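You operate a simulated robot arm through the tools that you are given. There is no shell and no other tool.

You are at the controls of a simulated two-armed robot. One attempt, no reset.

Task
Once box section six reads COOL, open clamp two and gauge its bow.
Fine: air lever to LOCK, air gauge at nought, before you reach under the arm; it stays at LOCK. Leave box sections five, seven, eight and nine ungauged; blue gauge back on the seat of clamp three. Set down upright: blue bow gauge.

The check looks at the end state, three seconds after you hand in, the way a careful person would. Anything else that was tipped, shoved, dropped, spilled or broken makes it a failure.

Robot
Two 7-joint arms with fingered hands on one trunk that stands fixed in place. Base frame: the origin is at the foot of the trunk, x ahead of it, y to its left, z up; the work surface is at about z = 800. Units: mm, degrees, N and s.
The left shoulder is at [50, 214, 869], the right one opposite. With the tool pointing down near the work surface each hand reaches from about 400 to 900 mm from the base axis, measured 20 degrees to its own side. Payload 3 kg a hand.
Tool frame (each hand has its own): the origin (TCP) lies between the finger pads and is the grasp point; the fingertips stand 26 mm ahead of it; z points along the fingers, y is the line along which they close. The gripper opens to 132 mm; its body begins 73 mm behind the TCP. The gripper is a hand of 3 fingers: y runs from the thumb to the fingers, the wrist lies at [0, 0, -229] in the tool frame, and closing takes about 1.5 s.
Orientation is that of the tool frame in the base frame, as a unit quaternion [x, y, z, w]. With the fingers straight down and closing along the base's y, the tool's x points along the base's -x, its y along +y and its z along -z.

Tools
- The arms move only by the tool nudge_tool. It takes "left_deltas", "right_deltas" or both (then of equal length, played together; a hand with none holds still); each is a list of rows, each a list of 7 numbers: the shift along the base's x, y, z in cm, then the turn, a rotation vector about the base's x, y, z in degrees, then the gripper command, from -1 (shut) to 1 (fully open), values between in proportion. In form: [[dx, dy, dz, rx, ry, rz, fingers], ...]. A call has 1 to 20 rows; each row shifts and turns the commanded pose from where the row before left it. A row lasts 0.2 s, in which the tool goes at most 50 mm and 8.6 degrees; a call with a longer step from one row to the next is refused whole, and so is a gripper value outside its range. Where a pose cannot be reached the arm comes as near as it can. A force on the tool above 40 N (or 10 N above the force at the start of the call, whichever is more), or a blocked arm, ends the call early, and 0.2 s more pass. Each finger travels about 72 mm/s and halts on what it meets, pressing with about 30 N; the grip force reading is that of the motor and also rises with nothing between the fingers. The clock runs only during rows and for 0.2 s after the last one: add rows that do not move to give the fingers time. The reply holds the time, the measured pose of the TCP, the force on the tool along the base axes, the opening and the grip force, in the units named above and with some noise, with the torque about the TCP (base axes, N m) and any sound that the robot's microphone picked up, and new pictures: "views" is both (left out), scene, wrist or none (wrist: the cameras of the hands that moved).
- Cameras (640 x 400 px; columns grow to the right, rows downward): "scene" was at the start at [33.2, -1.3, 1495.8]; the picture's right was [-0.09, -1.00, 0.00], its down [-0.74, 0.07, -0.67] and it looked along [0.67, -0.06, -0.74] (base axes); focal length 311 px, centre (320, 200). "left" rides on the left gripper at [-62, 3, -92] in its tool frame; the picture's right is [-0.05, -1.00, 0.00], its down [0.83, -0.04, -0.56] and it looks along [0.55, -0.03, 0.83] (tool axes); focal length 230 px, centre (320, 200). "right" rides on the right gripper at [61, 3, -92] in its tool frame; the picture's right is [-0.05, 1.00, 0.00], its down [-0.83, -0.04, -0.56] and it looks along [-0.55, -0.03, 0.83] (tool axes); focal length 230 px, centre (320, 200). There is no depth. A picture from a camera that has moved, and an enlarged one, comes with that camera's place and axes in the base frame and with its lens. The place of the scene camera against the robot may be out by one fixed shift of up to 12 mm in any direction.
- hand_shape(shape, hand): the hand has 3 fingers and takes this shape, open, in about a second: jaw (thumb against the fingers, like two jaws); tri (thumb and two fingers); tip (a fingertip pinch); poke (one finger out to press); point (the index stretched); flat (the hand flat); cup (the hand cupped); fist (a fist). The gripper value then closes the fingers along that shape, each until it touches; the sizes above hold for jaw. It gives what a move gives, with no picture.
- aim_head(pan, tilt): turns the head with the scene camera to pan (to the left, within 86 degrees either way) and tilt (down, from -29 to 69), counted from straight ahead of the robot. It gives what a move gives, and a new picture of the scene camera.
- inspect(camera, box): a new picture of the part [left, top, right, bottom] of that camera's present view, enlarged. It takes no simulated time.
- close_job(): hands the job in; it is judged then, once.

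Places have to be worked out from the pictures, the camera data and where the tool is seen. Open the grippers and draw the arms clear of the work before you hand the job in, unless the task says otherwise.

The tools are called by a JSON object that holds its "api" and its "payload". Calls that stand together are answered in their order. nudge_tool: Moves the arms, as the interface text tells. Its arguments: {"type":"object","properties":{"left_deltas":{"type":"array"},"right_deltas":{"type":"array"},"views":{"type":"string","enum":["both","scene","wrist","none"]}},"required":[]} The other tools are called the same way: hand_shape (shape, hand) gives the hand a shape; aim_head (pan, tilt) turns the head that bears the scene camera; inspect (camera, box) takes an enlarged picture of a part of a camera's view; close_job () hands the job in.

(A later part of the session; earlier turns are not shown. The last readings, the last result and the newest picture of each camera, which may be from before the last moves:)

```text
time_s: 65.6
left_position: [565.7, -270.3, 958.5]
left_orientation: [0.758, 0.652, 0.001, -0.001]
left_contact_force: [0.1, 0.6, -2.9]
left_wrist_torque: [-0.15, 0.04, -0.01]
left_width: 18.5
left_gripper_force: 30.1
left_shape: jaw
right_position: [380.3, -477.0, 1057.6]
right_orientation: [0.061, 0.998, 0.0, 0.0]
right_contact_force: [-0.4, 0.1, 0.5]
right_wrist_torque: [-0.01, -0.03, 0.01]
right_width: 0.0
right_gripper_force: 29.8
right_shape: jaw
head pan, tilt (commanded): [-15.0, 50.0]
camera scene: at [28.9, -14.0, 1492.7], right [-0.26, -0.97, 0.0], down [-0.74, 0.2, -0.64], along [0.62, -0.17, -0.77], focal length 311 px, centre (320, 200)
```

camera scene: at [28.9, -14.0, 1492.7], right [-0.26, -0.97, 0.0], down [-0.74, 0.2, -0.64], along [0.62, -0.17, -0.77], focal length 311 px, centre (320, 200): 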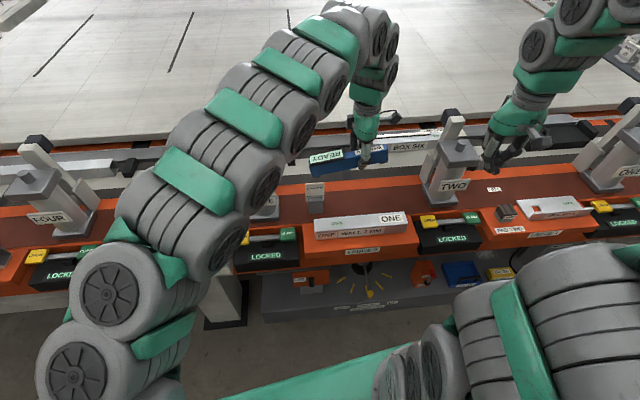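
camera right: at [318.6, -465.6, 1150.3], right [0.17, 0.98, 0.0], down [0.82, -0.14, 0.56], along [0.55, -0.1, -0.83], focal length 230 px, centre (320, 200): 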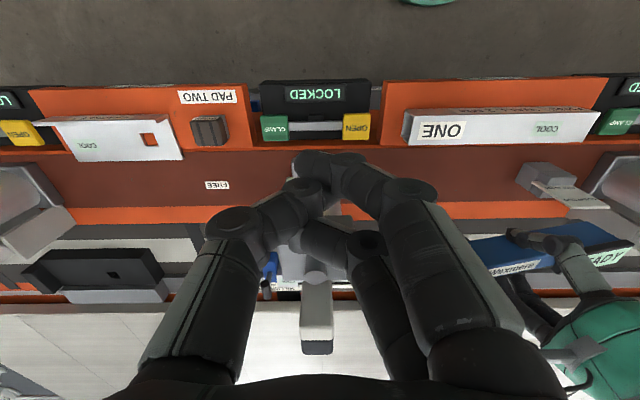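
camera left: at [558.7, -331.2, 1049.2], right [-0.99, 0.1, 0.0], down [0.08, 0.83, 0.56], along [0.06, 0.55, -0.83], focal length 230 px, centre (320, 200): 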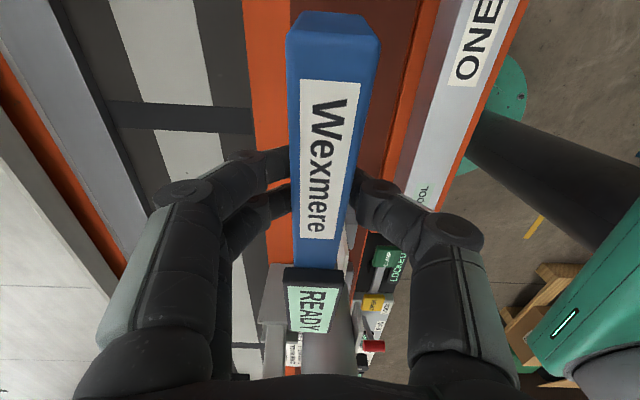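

I check the gauge's pitch and what lies below it before lowering.

{"api": "inspect", "payload": {"camera": "scene", "box": [280, 90, 460, 240]}}

{"api": "inspect", "payload": {"camera": "right", "box": [420, 120, 640, 300]}}

```text
2.67 times, centred on (370, 165) of scene
camera zoom: at [28.9, -14.0, 1492.7], right [-0.26, -0.97, 0.0], down [-0.74, 0.2, -0.64], along [0.62, -0.17, -0.77], focal length 828 px, centre (187, 293)
```

zoom: 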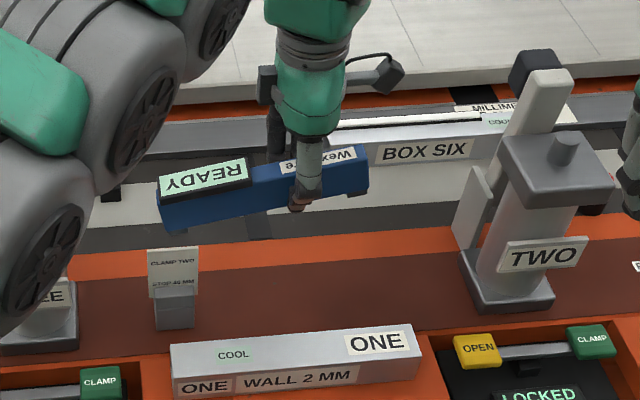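

```text
2.22 times, centred on (530, 210) of right
camera zoom: at [318.6, -465.6, 1150.3], right [0.17, 0.98, 0.0], down [0.82, -0.14, 0.56], along [0.55, -0.1, -0.83], focal length 511 px, centre (-147, 178)
```

zoom: 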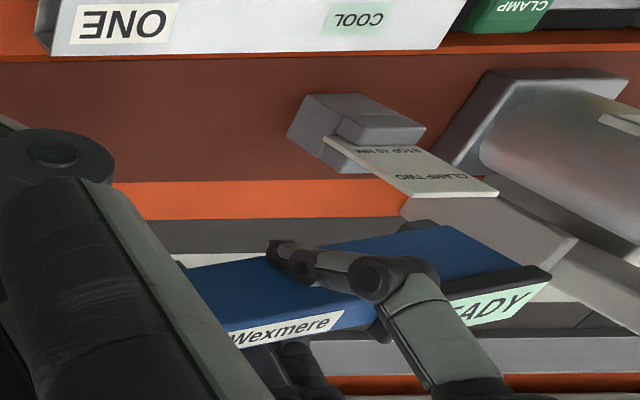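

The card stand's top reaches about z 900 near the gauge's left end, so I raise slightly, shift further right to clear it, and then lower to about z 880.

{"api": "nudge_tool", "payload": {"left_deltas": [[0, 0, 0.8, 0, 0, 0, -1], [0, -0.2, 1, 0, 0, 0, -1], [0.2, -0.6, 0.2, 0, 0, 0, -1], [0.4, -1, 0, 0, 0, 0, -1], [0.4, -1, 0, 0, 0, 0, -1], [0.3, -0.7, 0, 0, 0, 0, -1], [0.1, -0.3, -0.3, 0, 0, 0, -1], [0, 0, -0.8, 0, 0, 0, -1], [0, 0, -1.3, 0, 0, 0, -1], [0, 0, -1.4, 0, 0, 0, -1], [0, 0, -1.4, 0, 0, 0, -1], [0, 0, -1.4, 0, 0, 0, -1], [0, 0, -1.4, 0, 0, 0, -1], [0, 0, -1.3, 0, 0, 0, -1], [0, 0, -0.6, 0, 0, 0, -1], [0, 0, 0, 0, 0, 0, -1]], "views": "both"}}

{"api": "inspect", "payload": {"camera": "scene", "box": [280, 90, 460, 240]}}

{"api": "inspect", "payload": {"camera": "right", "box": [420, 100, 640, 280]}}

```text
time_s: 69.0
left_position: [576.6, -308.6, 879.1]
left_orientation: [0.758, 0.652, 0.0, 0.0]
left_contact_force: [0.0, -0.6, -2.2]
left_wrist_torque: [-0.1, 0.02, 0.03]
left_width: 18.1
left_gripper_force: 29.7
left_shape: jaw
right_position: [380.1, -477.1, 1056.6]
right_orientation: [0.061, 0.998, -0.001, 0.0]
right_contact_force: [-0.5, 0.4, 0.5]
right_wrist_torque: [0.01, -0.02, 0.0]
right_width: 0.1
right_gripper_force: 30.0
right_shape: jaw
head pan, tilt (commanded): [-15.0, 50.0]
camera scene: at [28.9, -14.0, 1492.7], right [-0.26, -0.97, 0.0], down [-0.74, 0.2, -0.64], along [0.62, -0.17, -0.77], focal length 311 px, centre (320, 200)
camera left: at [571.7, -369.1, 969.5], right [-0.99, 0.1, 0.0], down [0.08, 0.83, 0.56], along [0.06, 0.55, -0.83], focal length 230 px, centre (320, 200)
```

scene: 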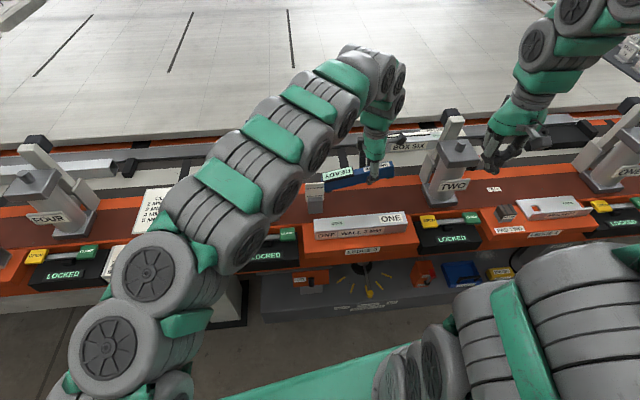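
left: 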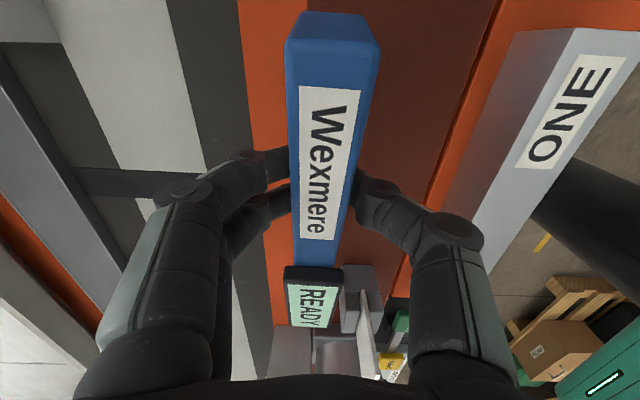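

```text
2.67 times, centred on (370, 165) of scene
camera zoom: at [28.9, -14.0, 1492.7], right [-0.26, -0.97, 0.0], down [-0.74, 0.2, -0.64], along [0.62, -0.17, -0.77], focal length 828 px, centre (187, 293)
```

zoom: 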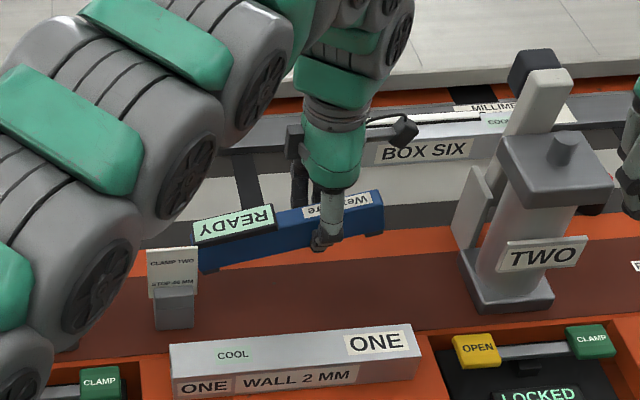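

```text
2.22 times, centred on (530, 190) of right
camera zoom: at [318.6, -465.6, 1150.3], right [0.17, 0.98, 0.0], down [0.82, -0.14, 0.56], along [0.55, -0.1, -0.83], focal length 511 px, centre (-147, 222)
```

zoom: 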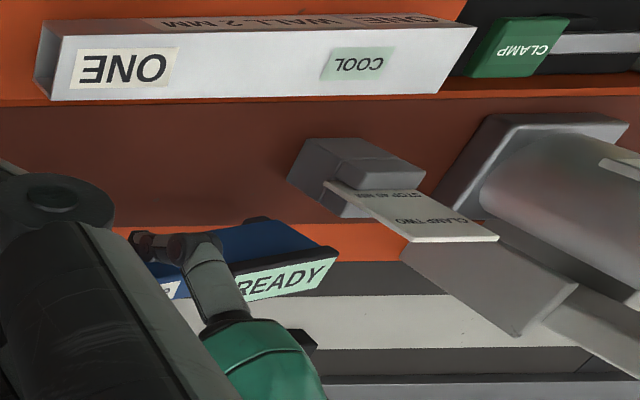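

The gauge clears the card stand. I lower it until its low end touches and then a bit further so that it levels itself.

{"api": "nudge_tool", "payload": {"left_deltas": [[0, 0, -0.8, 0, 0, 0, -1], [0, 0, -1, 0, 0, 0, -1], [0, 0, -0.8, 0, 0, 0, -1], [0, 0, -0.5, 0, 0, 0, -1], [0, 0, -0.4, 0, 0, 0, -1], [0, 0, -0.3, 0, 0, 0, -1], [0, 0, 0, 0, 0, 0, -1]], "views": "wrist"}}

{"api": "inspect", "payload": {"camera": "scene", "box": [280, 90, 460, 240]}}

```text
time_s: 70.6
left_position: [577.7, -307.9, 841.4]
left_orientation: [0.758, 0.652, 0.001, 0.0]
left_contact_force: [-0.6, -1.4, -0.9]
left_wrist_torque: [0.23, -0.09, -0.03]
left_width: 18.4
left_gripper_force: 30.5
left_shape: jaw
right_position: [378.7, -476.4, 1058.0]
right_orientation: [0.061, 0.998, -0.001, -0.001]
right_contact_force: [0.0, 0.6, -0.1]
right_wrist_torque: [-0.02, -0.02, -0.01]
right_width: 0.0
right_gripper_force: 29.9
right_shape: jaw
head pan, tilt (commanded): [-15.0, 50.0]
camera left: at [572.0, -369.1, 932.1], right [-0.99, 0.1, 0.0], down [0.08, 0.83, 0.56], along [0.06, 0.55, -0.83], focal length 230 px, centre (320, 200)
```

left: 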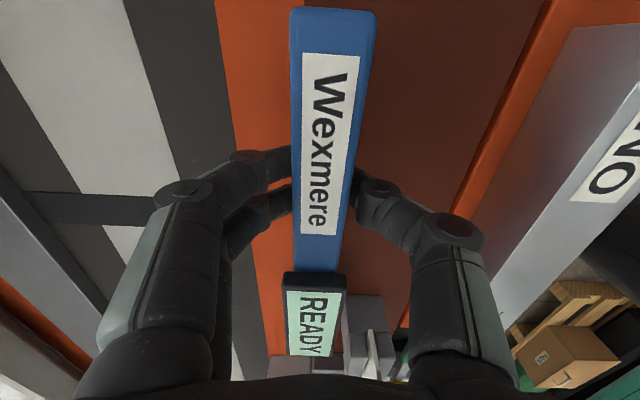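

```text
2.67 times, centred on (370, 165) of scene
camera zoom: at [28.9, -14.1, 1492.7], right [-0.26, -0.97, 0.0], down [-0.74, 0.2, -0.64], along [0.62, -0.17, -0.77], focal length 828 px, centre (187, 293)
```

zoom: 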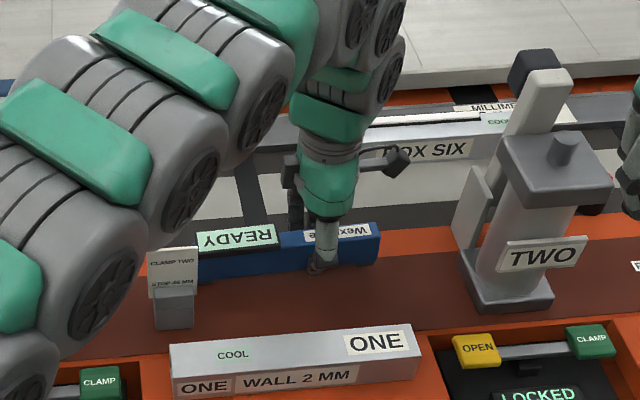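

It is nearly level now; I lower a few more millimetres until it sits flat.

{"api": "nudge_tool", "payload": {"left_deltas": [[0, 0, -0.2, 0, 0, 0, -1], [0, 0, -0.2, 0, 0, 0, -1], [0, 0, -0.2, 0, 0, 0, -1], [0, 0, 0, 0, 0, 0, -1]], "views": "wrist"}}

{"api": "inspect", "payload": {"camera": "scene", "box": [280, 90, 460, 240]}}

```text
time_s: 71.6
left_position: [578.1, -307.7, 834.8]
left_orientation: [0.759, 0.652, 0.0, 0.0]
left_contact_force: [-0.3, -1.0, 0.3]
left_wrist_torque: [0.25, -0.03, -0.01]
left_width: 18.2
left_gripper_force: 29.5
left_shape: jaw
right_position: [379.1, -477.7, 1056.9]
right_orientation: [0.062, 0.998, 0.0, 0.0]
right_contact_force: [0.7, -0.7, 0.3]
right_wrist_torque: [0.03, 0.02, -0.01]
right_width: 0.0
right_gripper_force: 29.9
right_shape: jaw
head pan, tilt (commanded): [-15.0, 50.0]
camera left: at [572.3, -369.2, 926.1], right [-0.99, 0.1, 0.0], down [0.08, 0.83, 0.56], along [0.06, 0.55, -0.83], focal length 230 px, centre (320, 200)
```

left: 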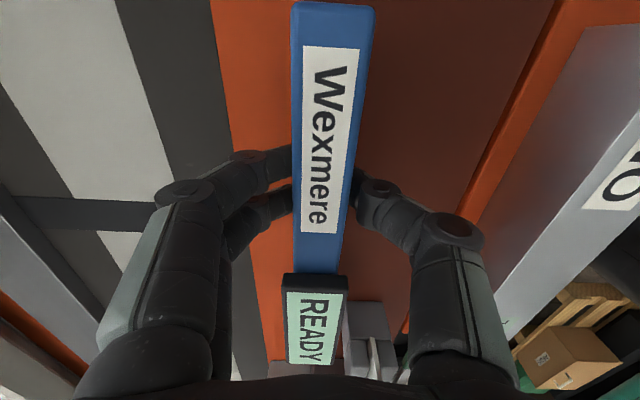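

```text
2.67 times, centred on (370, 165) of scene
camera zoom: at [28.9, -14.0, 1492.7], right [-0.26, -0.97, 0.0], down [-0.74, 0.2, -0.64], along [0.62, -0.17, -0.77], focal length 828 px, centre (187, 293)
```

zoom: 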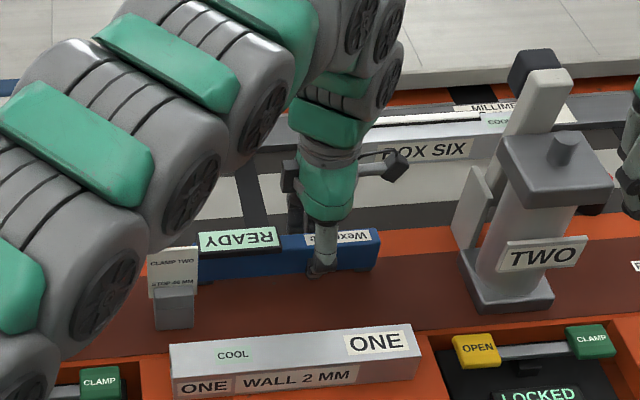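

The gauge sits level on the bench. I open the left hand part way and rise straight up.

{"api": "nudge_tool", "payload": {"left_deltas": [[0, 0, -0.1, 0, 0, 0, -0.7], [0, 0, 0, 0, 0, 0, -0.5], [0, 0, 0, 0, 0, 0, -0.3], [0, 0, 0, 0, 0, 0, -0.15], [0, 0, 0, 0, 0, 0, -0.15], [0, 0, 0.5, 0, 0, 0, -0.15], [0, 0, 1.5, 0, 0, 0, -0.15], [0, 0, 3, 0, 0, 0, -0.15], [0, 0, 3, 0, 0, 0, -0.15], [0, 0, 0, 0, 0, 0, -0.15]], "views": "wrist"}}

{"api": "inspect", "payload": {"camera": "scene", "box": [280, 90, 460, 240]}}

```text
time_s: 73.8
left_position: [578.5, -307.9, 915.6]
left_orientation: [0.759, 0.651, 0.001, 0.0]
left_contact_force: [0.1, -1.0, 0.3]
left_wrist_torque: [0.01, 0.03, 0.03]
left_width: 55.8
left_gripper_force: 0.0
left_shape: jaw
right_position: [379.3, -477.5, 1056.5]
right_orientation: [0.061, 0.998, -0.001, -0.001]
right_contact_force: [0.1, -0.5, 0.3]
right_wrist_torque: [-0.01, -0.03, -0.02]
right_width: 0.0
right_gripper_force: 29.9
right_shape: jaw
head pan, tilt (commanded): [-15.0, 50.0]
camera left: at [571.3, -369.0, 1005.0], right [-0.99, 0.1, 0.0], down [0.08, 0.83, 0.56], along [0.06, 0.55, -0.83], focal length 230 px, centre (320, 200)
```

left: 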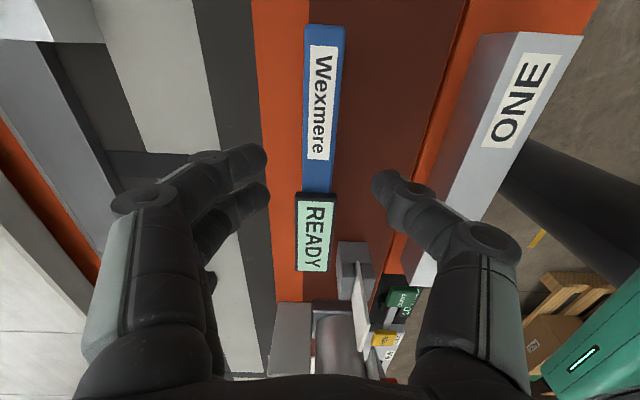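

```text
2.67 times, centred on (370, 165) of scene
camera zoom: at [28.9, -14.0, 1492.7], right [-0.26, -0.97, 0.0], down [-0.74, 0.2, -0.64], along [0.62, -0.17, -0.77], focal length 828 px, centre (187, 293)
```

zoom: 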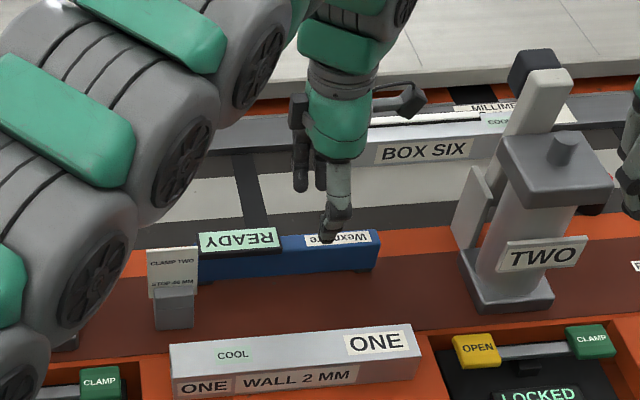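

The gauge stands upright along the bench, centred near xb 618, yb -186, display at -180 to -85. I retreat the left hand over clamp three while the right hand turns and opens for its grip.

{"api": "nudge_tool", "payload": {"left_deltas": [[0, 1.5, 2.5, 0, 0, 0, -0.15], [0, 2.5, 3, 0, 0, 0, -0.15], [0, 2.5, 3, 0, 0, 0, -0.15], [0, 2.5, 3, 0, 0, 0, -0.15], [0, 2.5, 3, 0, 0, 0, -0.15], [0, 2.5, 3, 0, 0, 0, -0.15], [-0.3, 4, 0.4, 0, 0, 0, -0.15], [-0.3, 4, 0.2, 0, 0, 0, -0.15], [-0.3, 4, 0, 0, 0, 0, -0.15], [-0.3, 4, 0, 0, 0, 0, -0.15], [-0.3, 4, 0, 0, 0, 0, -0.15], [-0.3, 4, 0, 0, 0, 0, -0.15], [-0.3, 4, 0, 0, 0, 0, -0.15], [-0.3, 4, 0, 0, 0, 0, -0.15], [0, 0, 0, 0, 0, 0, -0.15]], "right_deltas": [[0, 0, 0.5, 0, 0, -8.35, -1], [0, 0, 0.5, 0, 0, -8.35, -0.5], [0, 0, 0.5, 0, 0, -8.35, 0], [0, 0, 0.5, 0, 0, -8.35, 0.05], [0, 0, 0, 0, 0, -8.35, 0.05], [0, 0, 0, 0, 0, -8.35, 0.05], [0, 0, 0, 0, 0, -8.35, 0.05], [0, 0, 0, 0, 0, -8.35, 0.05], [0, 0, 0, 0, 0, -8.35, 0.05], [0, 0, 0, 0, 0, -8.35, 0.05], [0, 0, 0, 0, 0, -8.3, 0.05], [0, 0, 0, 0, 0, 0, 0.05], [0, 0, 0, 0, 0, 0, 0.05], [0, 0, 0, 0, 0, 0, 0.05], [0, 0, 0, 0, 0, 0, 0.05]], "views": "both"}}

```text
time_s: 77.0
left_position: [554.3, 151.9, 1094.3]
left_orientation: [0.759, 0.651, 0.0, 0.0]
left_contact_force: [-0.1, -0.6, -0.1]
left_wrist_torque: [-0.01, -0.02, 0.02]
left_width: 55.6
left_gripper_force: 0.1
left_shape: jaw
right_position: [378.8, -476.2, 1076.7]
right_orientation: [0.759, 0.651, 0.0, 0.001]
right_contact_force: [-0.3, -1.3, 0.9]
right_wrist_torque: [-0.03, -0.01, 0.0]
right_width: 68.3
right_gripper_force: 0.0
right_shape: jaw
head pan, tilt (commanded): [-15.0, 50.0]
camera scene: at [28.9, -14.0, 1492.7], right [-0.26, -0.97, 0.0], down [-0.74, 0.2, -0.64], along [0.62, -0.17, -0.77], focal length 311 px, centre (320, 200)
camera right: at [391.4, -415.3, 1170.6], right [0.98, -0.2, 0.0], down [-0.17, -0.81, 0.56], along [-0.11, -0.54, -0.83], focal length 230 px, centre (320, 200)
camera left: at [548.7, 90.5, 1185.2], right [-0.99, 0.1, 0.0], down [0.08, 0.83, 0.56], along [0.06, 0.55, -0.83], focal length 230 px, centre (320, 200)
```

scene: 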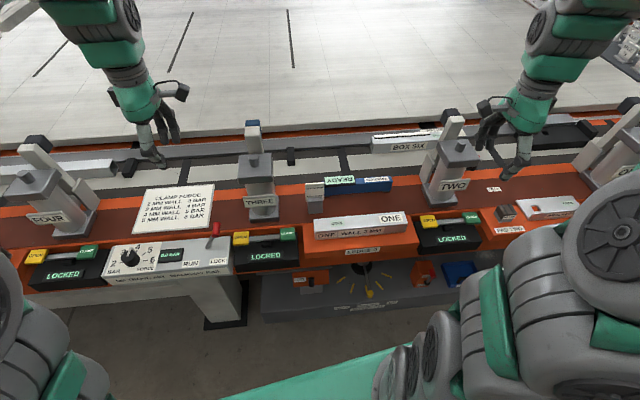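
right: 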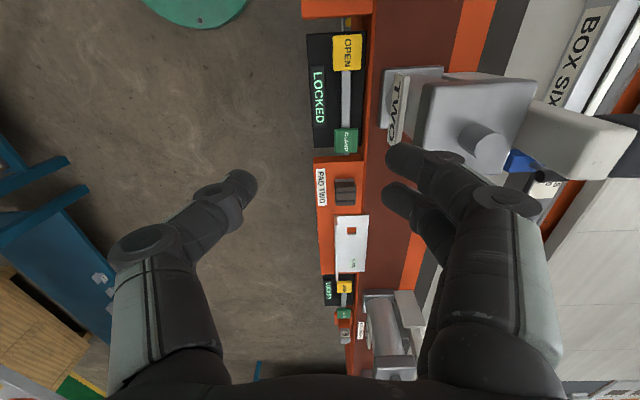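
left: 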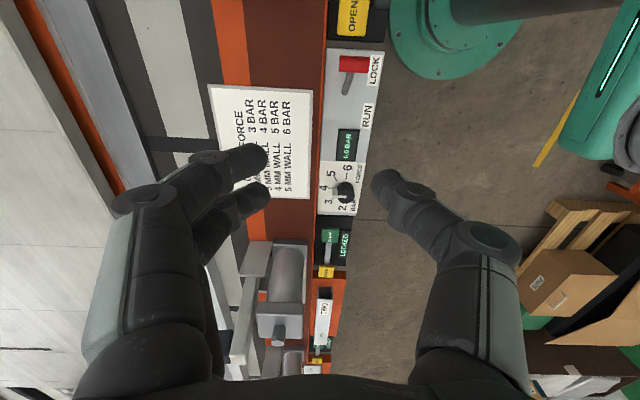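

Both hands are clear and the whole area is visible. I bring the right hand around column two to a hover above the gauge's display.

{"api": "nudge_tool", "payload": {"right_deltas": [[0.5, 3, 0, 0, 0, 0, 0.05], [1, 4, 0, 0, 0, 0, 0.05], [1, 4, 0, 0, 0, 0, 0.05], [1.5, 4, 0, 0, 0, 0, 0.05], [4.2, 2, -1, 0, 0, 0, 0.05], [4.2, 2, -1, 0, 0, 0, 0.05], [4.2, 2, -1, 0, 0, 0, 0.05], [4.2, 2, -1, 0, 0, 0, 0.05], [0.1, 0.3, -3.5, 0, 0, 0, 0.05], [0, 0, -3.5, 0, 0, 0, 0.05], [0, 0, -1, 0, 0, 0, 0.05], [0, 0, 0, 0, 0, 0, 0.05]], "views": "both"}}

{"api": "inspect", "payload": {"camera": "right", "box": [220, 60, 440, 260]}}

```text
time_s: 79.6
left_position: [555.5, 151.7, 1095.5]
left_orientation: [0.759, 0.651, 0.0, 0.001]
left_contact_force: [0.5, 0.6, -0.7]
left_wrist_torque: [0.01, -0.03, -0.02]
left_width: 55.8
left_gripper_force: 0.1
left_shape: jaw
right_position: [588.8, -243.3, 959.2]
right_orientation: [0.759, 0.651, 0.001, -0.001]
right_contact_force: [0.4, -0.1, -0.1]
right_wrist_torque: [-0.02, 0.02, -0.01]
right_width: 69.1
right_gripper_force: 0.1
right_shape: jaw
head pan, tilt (commanded): [-15.0, 50.0]
camera scene: at [28.9, -14.0, 1492.7], right [-0.26, -0.97, 0.0], down [-0.74, 0.2, -0.64], along [0.62, -0.17, -0.77], focal length 311 px, centre (320, 200)
camera right: at [600.5, -182.6, 1050.9], right [0.98, -0.2, 0.0], down [-0.17, -0.81, 0.56], along [-0.11, -0.54, -0.83], focal length 230 px, centre (320, 200)
```

scene: 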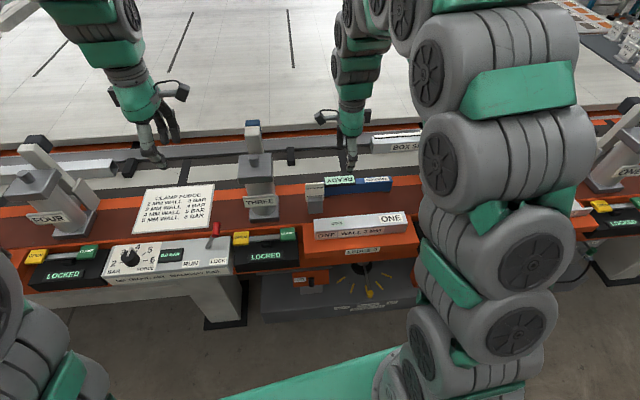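
right: 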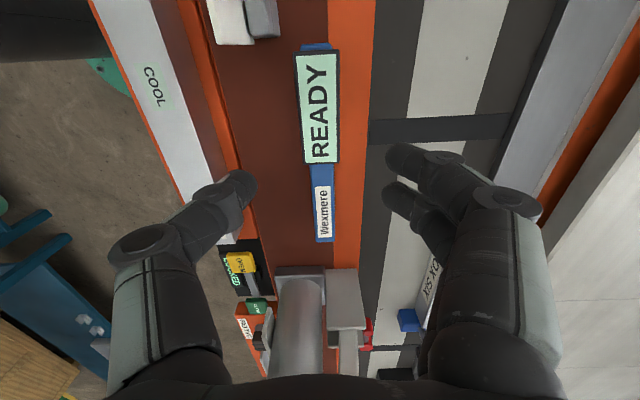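

```text
2.00 times, centred on (330, 160) of right
camera zoom: at [600.5, -182.6, 1050.9], right [0.98, -0.2, 0.0], down [-0.17, -0.81, 0.56], along [-0.11, -0.54, -0.83], focal length 460 px, centre (300, 280)
```

zoom: 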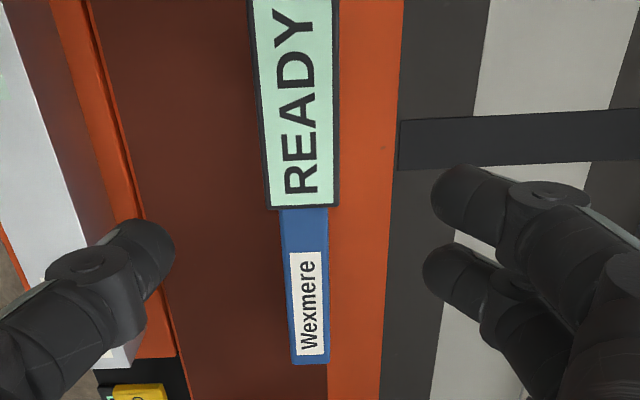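

The right fingers are centred on the display. I lower to about z 842 and close on it.

{"api": "nudge_tool", "payload": {"right_deltas": [[-0.1, 0, -3, 0, 0, 0, 0.05], [0, 0, -3.5, 0, 0, 0, 0.05], [0, 0, -2.5, 0, 0, 0, 0.05], [0, 0, -1.5, 0, 0, 0, 0.05], [0, 0, -1.2, 0, 0, 0, 0.05], [0, 0, 0, 0, 0, 0, 0.05]], "views": "both"}}

{"api": "inspect", "payload": {"camera": "scene", "box": [290, 130, 430, 230]}}

```text
time_s: 81.0
left_position: [555.3, 151.7, 1094.7]
left_orientation: [0.759, 0.651, 0.0, -0.001]
left_contact_force: [-0.7, 0.1, 0.0]
left_wrist_torque: [0.0, 0.02, 0.01]
left_width: 56.0
left_gripper_force: 0.0
left_shape: jaw
right_position: [587.2, -243.7, 841.9]
right_orientation: [0.759, 0.651, -0.001, -0.001]
right_contact_force: [0.0, -0.2, -1.3]
right_wrist_torque: [-0.02, -0.01, -0.02]
right_width: 68.9
right_gripper_force: 0.2
right_shape: jaw
head pan, tilt (commanded): [-15.0, 50.0]
camera scene: at [28.9, -14.0, 1492.7], right [-0.26, -0.97, 0.0], down [-0.74, 0.2, -0.64], along [0.62, -0.17, -0.77], focal length 311 px, centre (320, 200)
camera right: at [599.7, -182.7, 933.7], right [0.98, -0.2, 0.0], down [-0.17, -0.81, 0.56], along [-0.11, -0.54, -0.83], focal length 230 px, centre (320, 200)
```

scene: 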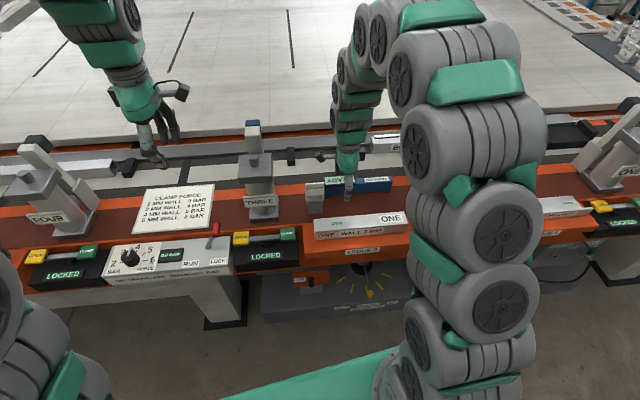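
right: 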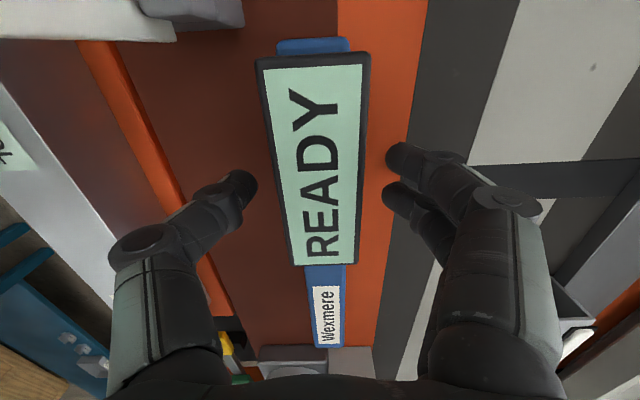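

```text
4.00 times, centred on (360, 180) of scene
camera zoom: at [28.9, -14.0, 1492.7], right [-0.26, -0.97, 0.0], down [-0.74, 0.2, -0.64], along [0.62, -0.17, -0.77], focal length 1242 px, centre (160, 280)
```

zoom: 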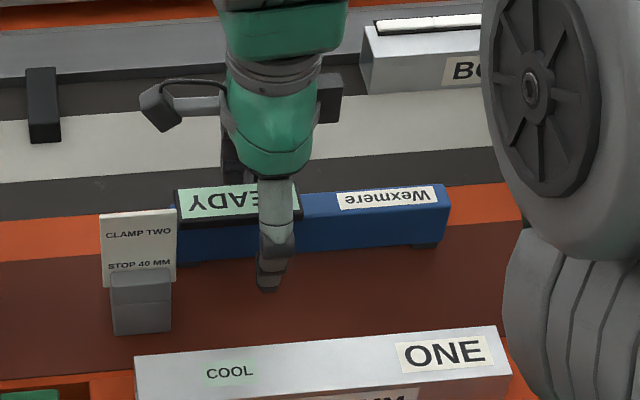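

Fingers are alongside the display. I close the right hand.

{"api": "nudge_tool", "payload": {"right_deltas": [[0, 0, 0, 0, 0, 0, -1], [0, 0, 0, 0, 0, 0, -1], [0, 0, 0, 0, 0, 0, -1], [0, 0, 0, 0, 0, 0, -1], [0, 0, 0, 0, 0, 0, -1]], "views": "wrist"}}

{"api": "inspect", "payload": {"camera": "scene", "box": [290, 130, 430, 230]}}

```text
time_s: 82.2
left_position: [554.7, 151.1, 1096.2]
left_orientation: [0.759, 0.652, 0.0, 0.0]
left_contact_force: [0.1, 0.5, -0.9]
left_wrist_torque: [0.0, -0.01, -0.05]
left_width: 55.7
left_gripper_force: 0.0
left_shape: jaw
right_position: [587.8, -243.4, 841.4]
right_orientation: [0.759, 0.651, -0.001, 0.0]
right_contact_force: [0.7, 0.2, -0.6]
right_wrist_torque: [-0.02, -0.04, -0.03]
right_width: 18.4
right_gripper_force: 30.0
right_shape: jaw
head pan, tilt (commanded): [-15.0, 50.0]
camera right: at [599.6, -182.8, 933.7], right [0.98, -0.2, 0.0], down [-0.17, -0.81, 0.56], along [-0.11, -0.54, -0.83], focal length 230 px, centre (320, 200)
```

right: 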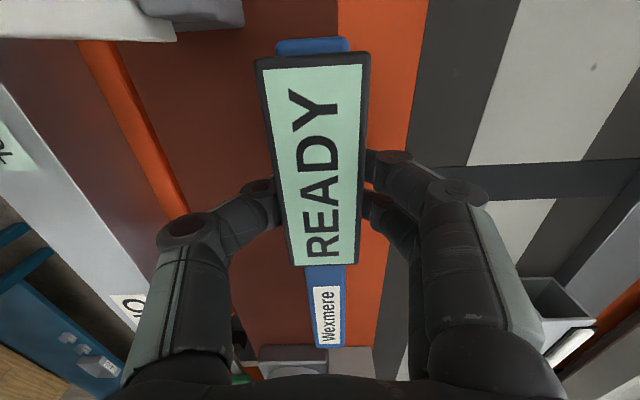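

```text
4.00 times, centred on (360, 180) of scene
camera zoom: at [28.9, -14.0, 1492.7], right [-0.26, -0.97, 0.0], down [-0.74, 0.2, -0.64], along [0.62, -0.17, -0.77], focal length 1242 px, centre (160, 280)
```

zoom: 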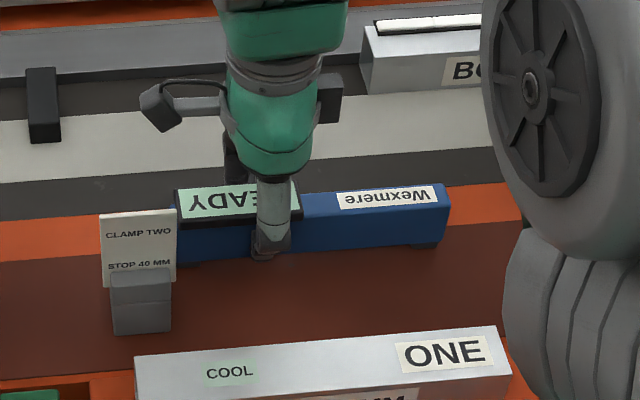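

It closed on the blue body under the display's overhang, which makes a good hold. I lift slowly and check the pitch.

{"api": "nudge_tool", "payload": {"right_deltas": [[0, 0, 0.4, 0, 0, 0, -1], [0, 0, 0.8, 0, 0, 0, -1], [0, 0, 1.2, 0, 0, 0, -1], [0, 0, 1.4, 0, 0, 0, -1], [0, 0, 1.4, 0, 0, 0, -1], [0, 0, 1.2, 0, 0, 0, -1], [0, 0, 0.6, 0, 0, 0, -1], [0, 0, 0, 0, 0, 0, -1]], "views": "wrist"}}

{"api": "inspect", "payload": {"camera": "scene", "box": [290, 130, 430, 230]}}

```text
time_s: 84.0
left_position: [555.7, 151.3, 1094.2]
left_orientation: [0.759, 0.651, 0.0, 0.0]
left_contact_force: [0.0, -0.8, 0.1]
left_wrist_torque: [0.0, -0.02, -0.02]
left_width: 55.8
left_gripper_force: 0.1
left_shape: jaw
right_position: [587.5, -243.9, 910.7]
right_orientation: [0.76, 0.65, 0.0, 0.0]
right_contact_force: [-0.2, -1.1, -3.0]
right_wrist_torque: [0.06, -0.01, -0.02]
right_width: 18.7
right_gripper_force: 30.2
right_shape: jaw
head pan, tilt (commanded): [-15.0, 50.0]
camera right: at [599.3, -182.8, 1003.4], right [0.98, -0.2, 0.0], down [-0.17, -0.81, 0.56], along [-0.11, -0.54, -0.83], focal length 230 px, centre (320, 200)
```

right: 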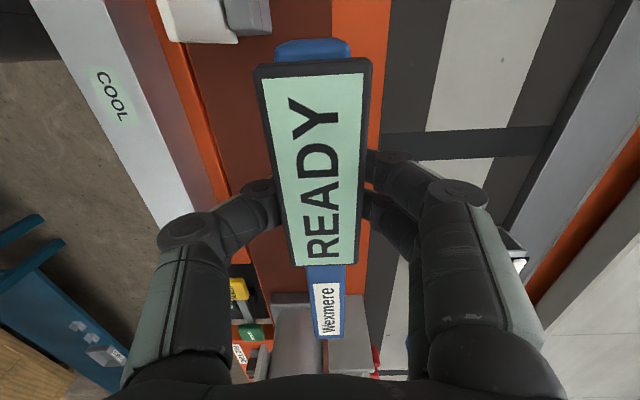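

```text
4.00 times, centred on (360, 180) of scene
camera zoom: at [28.9, -14.0, 1492.7], right [-0.26, -0.97, 0.0], down [-0.74, 0.2, -0.64], along [0.62, -0.17, -0.77], focal length 1242 px, centre (160, 280)
```

zoom: 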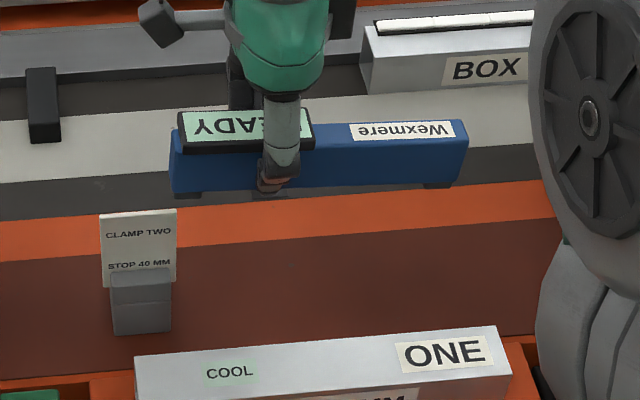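

The gauge is held nearly level with this grip. Before moving on, I zoom on box six's top to understand the white strip.

{"api": "inspect", "payload": {"camera": "scene", "box": [370, 120, 430, 160]}}

{"api": "inspect", "payload": {"camera": "right", "box": [470, 200, 570, 290]}}

```text
10.00 times, centred on (400, 140) of scene
camera zoom: at [28.9, -14.0, 1492.7], right [-0.26, -0.97, 0.0], down [-0.74, 0.2, -0.64], along [0.62, -0.17, -0.77], focal length 3106 px, centre (-480, 800)
```

zoom: 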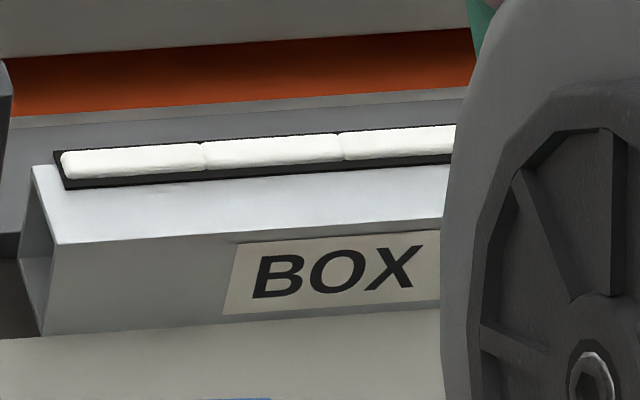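

```text
4.44 times, centred on (520, 245) of right
camera zoom: at [599.3, -182.8, 1003.4], right [0.98, -0.2, 0.0], down [-0.17, -0.81, 0.56], along [-0.11, -0.54, -0.83], focal length 1022 px, centre (-569, 0)
```

zoom: 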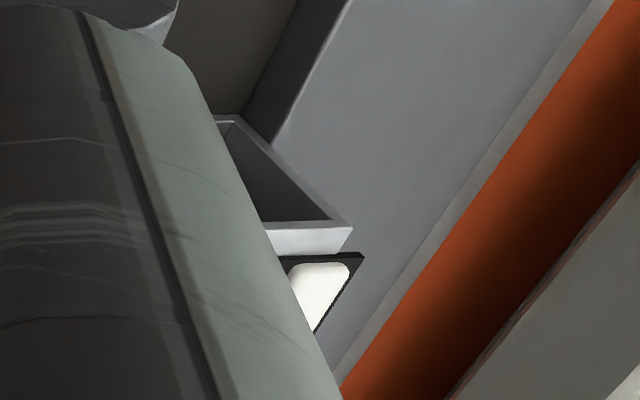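

There's about 27 mm of clear box top in front of the strip, enough for the gauge's 20 mm base. I carry the gauge slowly forward to the left of box six, still high.

{"api": "nudge_tool", "payload": {"right_deltas": [[0, 0, 0.6, 0, 0, 0, -1], [0, 0, 1.2, 0, 0, 0, -1], [0.2, -0.1, 1.4, 0, 0, 0, -1], [0.6, -0.3, 1.2, 0, 0, 0, -1], [1.1, -0.5, 0.4, 0, 0, 0, -1], [1.5, -0.7, 0, 0, 0, 0, -1], [1.5, -0.7, 0, 0, 0, 0, -1], [1.5, -0.7, 0, 0, 0, 0, -1], [1.5, -0.7, 0, 0, 0, 0, -1], [1.5, -0.7, 0, 0, 0, 0, -1], [1.5, -0.7, 0, 0, 0, 0, -1], [1.5, -0.7, 0, 0, 0, 0, -1], [1.5, -0.7, 0, 0, 0, 0, -1], [1.2, -0.5, 0, 0, 0, 0, -1], [0.9, -0.4, 0, 0, 0, 0, -1], [0.5, -0.2, 0, 0, 0, 0, -1], [0, 0, 0, 0, 0, 0, -1]], "views": "both"}}

{"api": "inspect", "payload": {"camera": "right", "box": [220, 180, 460, 380]}}

```text
time_s: 87.6
left_position: [554.3, 150.9, 1095.1]
left_orientation: [0.759, 0.651, 0.0, -0.001]
left_contact_force: [0.1, -0.2, -0.6]
left_wrist_torque: [-0.03, 0.02, -0.01]
left_width: 55.8
left_gripper_force: 0.0
left_shape: jaw
right_position: [752.0, -320.3, 958.2]
right_orientation: [0.759, 0.651, -0.001, 0.0]
right_contact_force: [-0.1, -0.8, -3.2]
right_wrist_torque: [0.11, -0.01, 0.01]
right_width: 18.6
right_gripper_force: 30.5
right_shape: jaw
head pan, tilt (commanded): [-15.0, 50.0]
camera scene: at [28.9, -14.0, 1492.7], right [-0.26, -0.97, 0.0], down [-0.74, 0.2, -0.64], along [0.62, -0.17, -0.77], focal length 311 px, centre (320, 200)
camera right: at [764.6, -258.3, 1051.4], right [0.98, -0.2, 0.0], down [-0.17, -0.81, 0.56], along [-0.11, -0.54, -0.83], focal length 230 px, centre (320, 200)
```

scene: 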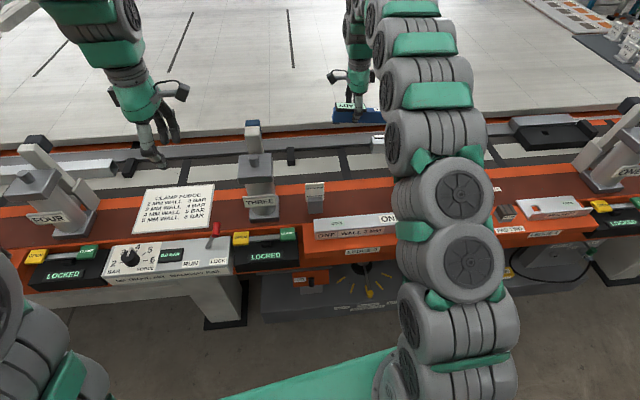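
right: 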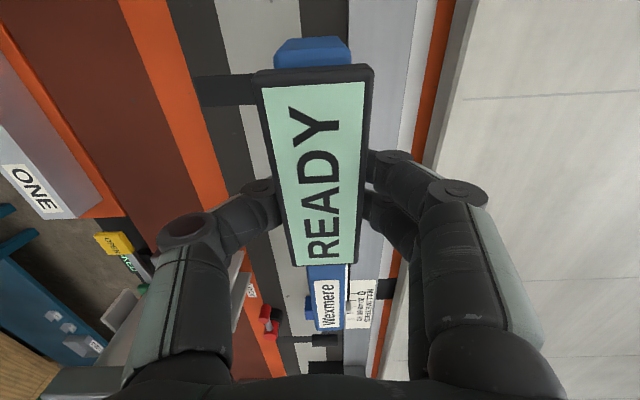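

```text
2.00 times, centred on (340, 280) of right
camera zoom: at [764.6, -258.3, 1051.4], right [0.98, -0.2, 0.0], down [-0.17, -0.81, 0.56], along [-0.11, -0.54, -0.83], focal length 460 px, centre (280, 40)
```

zoom: 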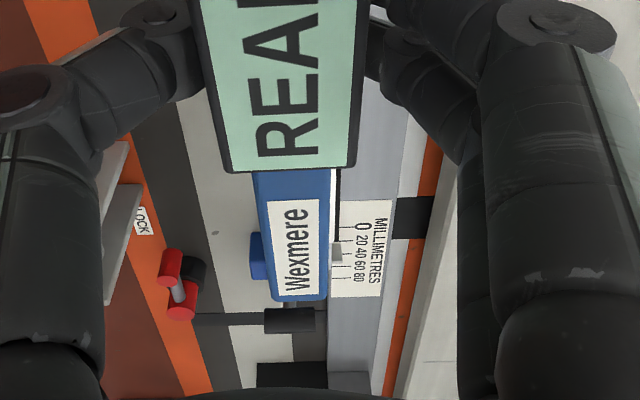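

The gauge has pitched a little with its far-right end lower, but it's secure. I slide it slowly to the right over box six at this height, watching the open arm.

{"api": "nudge_tool", "payload": {"right_deltas": [[-0.05, -0.3, 0, 0, 0, 0, -1], [-0.1, -0.7, 0, 0, 0, 0, -1], [-0.15, -1, 0, 0, 0, 0, -1], [-0.2, -1.3, 0, 0, 0, 0, -1], [-0.2, -1.3, 0, 0, 0, 0, -1], [-0.2, -1.3, 0, 0, 0, 0, -1], [-0.2, -1.3, 0, 0, 0, 0, -1], [-0.2, -1.3, 0, 0, 0, 0, -1], [-0.2, -1.3, 0, 0, 0, 0, -1], [-0.2, -1.3, 0, 0, 0, 0, -1], [-0.2, -1.3, 0, 0, 0, 0, -1], [-0.15, -1, 0, 0, 0, 0, -1], [-0.1, -0.6, 0, 0, 0, 0, -1], [0, -0.2, 0, 0, 0, 0, -1], [0, 0, 0, 0, 0, 0, -1]], "views": "both"}}

{"api": "inspect", "payload": {"camera": "right", "box": [220, 180, 460, 380]}}

{"api": "aim_head", "payload": {"pan": -25, "tilt": 42}}

```text
time_s: 90.8
left_position: [555.1, 152.2, 1094.5]
left_orientation: [0.758, 0.652, 0.0, 0.0]
left_contact_force: [0.6, -0.4, 0.9]
left_wrist_torque: [0.0, -0.01, -0.01]
left_width: 55.9
left_gripper_force: 0.0
left_shape: jaw
right_position: [731.2, -461.5, 959.8]
right_orientation: [0.759, 0.651, 0.0, 0.001]
right_contact_force: [-0.4, -0.4, -2.0]
right_wrist_torque: [0.12, -0.02, 0.02]
right_width: 18.6
right_gripper_force: 29.9
right_shape: jaw
head pan, tilt (commanded): [-15.0, 50.0]
camera scene: at [28.9, -14.1, 1492.7], right [-0.26, -0.97, 0.0], down [-0.74, 0.2, -0.64], along [0.62, -0.17, -0.77], focal length 311 px, centre (320, 200)
camera right: at [743.0, -400.5, 1052.0], right [0.98, -0.2, 0.0], down [-0.17, -0.81, 0.56], along [-0.11, -0.54, -0.83], focal length 230 px, centre (320, 200)
```

scene: 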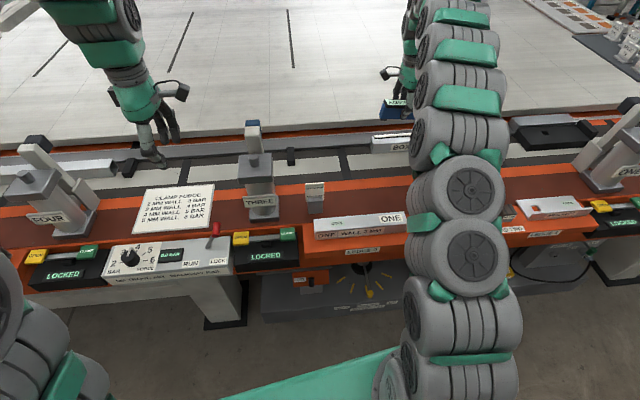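
right: 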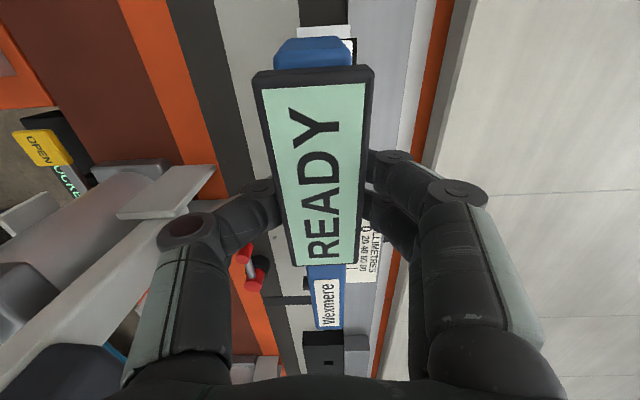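

```text
2.00 times, centred on (340, 280) of right
camera zoom: at [743.0, -400.5, 1052.0], right [0.98, -0.2, 0.0], down [-0.17, -0.81, 0.56], along [-0.11, -0.54, -0.83], focal length 460 px, centre (280, 40)
```

zoom: 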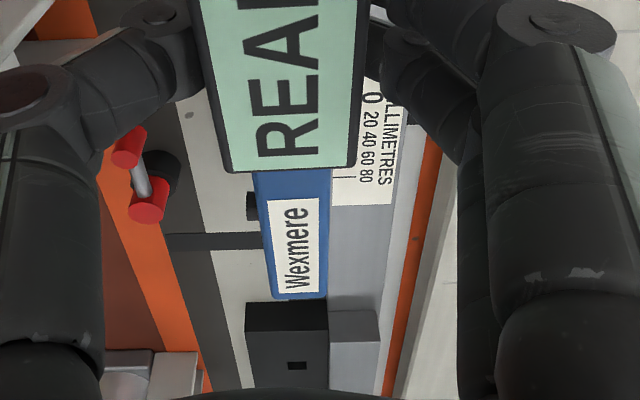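

```text
time_s: 91.5
left_position: [555.6, 151.5, 1094.6]
left_orientation: [0.759, 0.652, 0.0, 0.001]
left_contact_force: [0.7, -0.2, 0.3]
left_wrist_torque: [0.02, 0.0, 0.01]
left_width: 55.7
left_gripper_force: 0.1
left_shape: jaw
right_position: [731.2, -462.1, 960.1]
right_orientation: [0.759, 0.651, 0.0, 0.0]
right_contact_force: [-0.2, -0.5, -3.3]
right_wrist_torque: [0.12, 0.01, 0.03]
right_width: 18.7
right_gripper_force: 29.7
right_shape: jaw
head pan, tilt (commanded): [-25.0, 42.0]
camera scene: at [30.3, -29.4, 1503.9], right [-0.42, -0.91, 0.0], down [-0.61, 0.28, -0.74], along [0.67, -0.31, -0.67], focal length 311 px, centre (320, 200)
```

scene: 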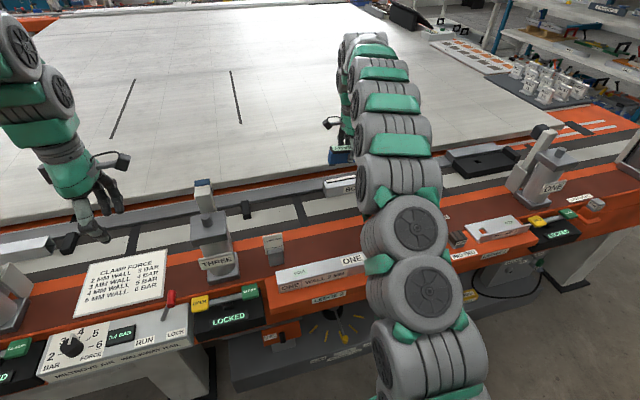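

The air display looks different from here, so I zoom in to verify that it still reads nought.

{"api": "inspect", "payload": {"camera": "scene", "box": [40, 280, 200, 380]}}

{"api": "inspect", "payload": {"camera": "left", "box": [300, 40, 420, 260]}}

{"api": "inspect", "payload": {"camera": "scene", "box": [300, 30, 440, 200]}}

```text
4.00 times, centred on (120, 330) of scene
camera zoom: at [30.3, -29.4, 1503.9], right [-0.42, -0.91, 0.0], down [-0.61, 0.28, -0.74], along [0.67, -0.31, -0.67], focal length 1242 px, centre (1120, -320)
```

zoom: 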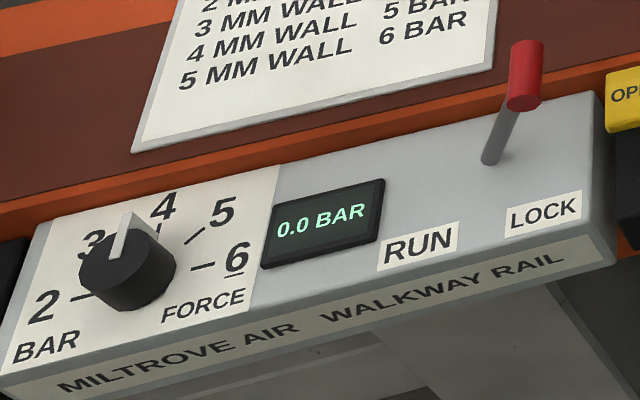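

```text
1.82 times, centred on (360, 150) of left
camera zoom: at [548.8, 90.1, 1185.5], right [-0.99, 0.1, 0.0], down [0.08, 0.83, 0.56], along [0.06, 0.55, -0.83], focal length 418 px, centre (247, 291)
```

zoom: 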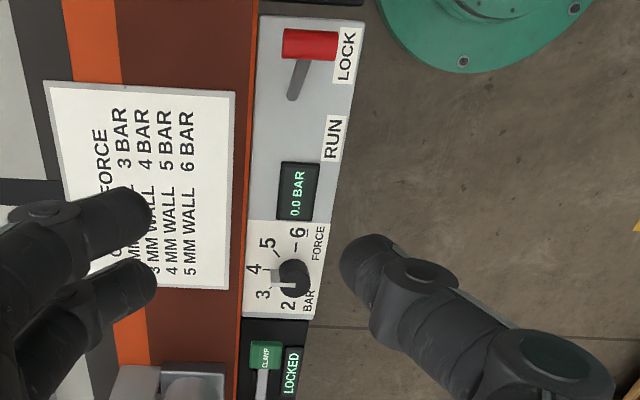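

```text
2.35 times, centred on (370, 115) of scene
camera zoom: at [30.3, -29.4, 1503.9], right [-0.42, -0.91, 0.0], down [-0.61, 0.28, -0.74], along [0.67, -0.31, -0.67], focal length 731 px, centre (202, 400)
```

zoom: 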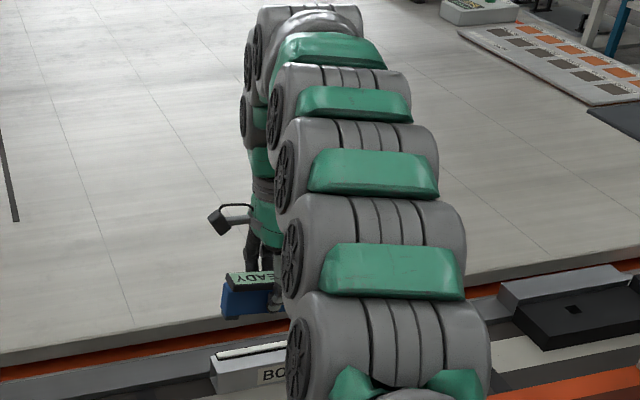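

The air still reads 0.0 BAR with the lever at LOCK. I check the box's edges against the gauge from the wrist camera.

{"api": "inspect", "payload": {"camera": "right", "box": [270, 0, 390, 75]}}

{"api": "inspect", "payload": {"camera": "right", "box": [270, 240, 400, 380]}}

```text
5.33 times, centred on (330, 38) of right
camera zoom: at [743.0, -400.5, 1052.0], right [0.98, -0.2, 0.0], down [-0.17, -0.81, 0.56], along [-0.11, -0.54, -0.83], focal length 1227 px, centre (267, 1067)
```

zoom: 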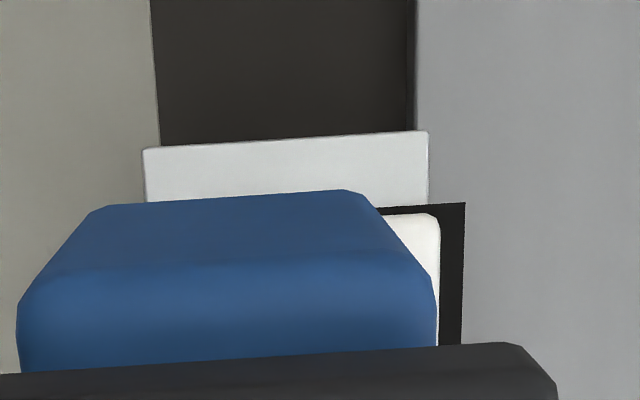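

```text
2.86 times, centred on (335, 310) of right
camera zoom: at [743.0, -400.5, 1052.0], right [0.98, -0.2, 0.0], down [-0.17, -0.81, 0.56], along [-0.11, -0.54, -0.83], focal length 657 px, centre (277, -114)
```

zoom: 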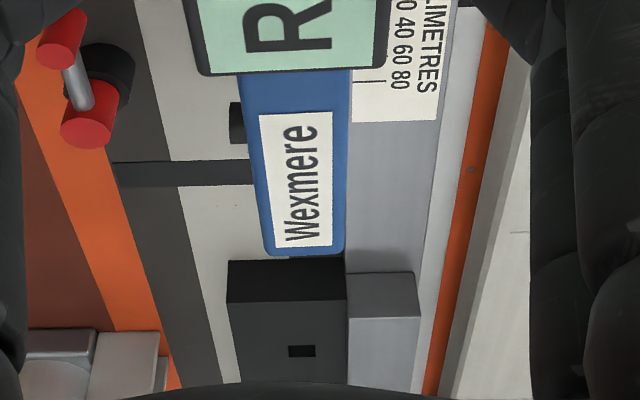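

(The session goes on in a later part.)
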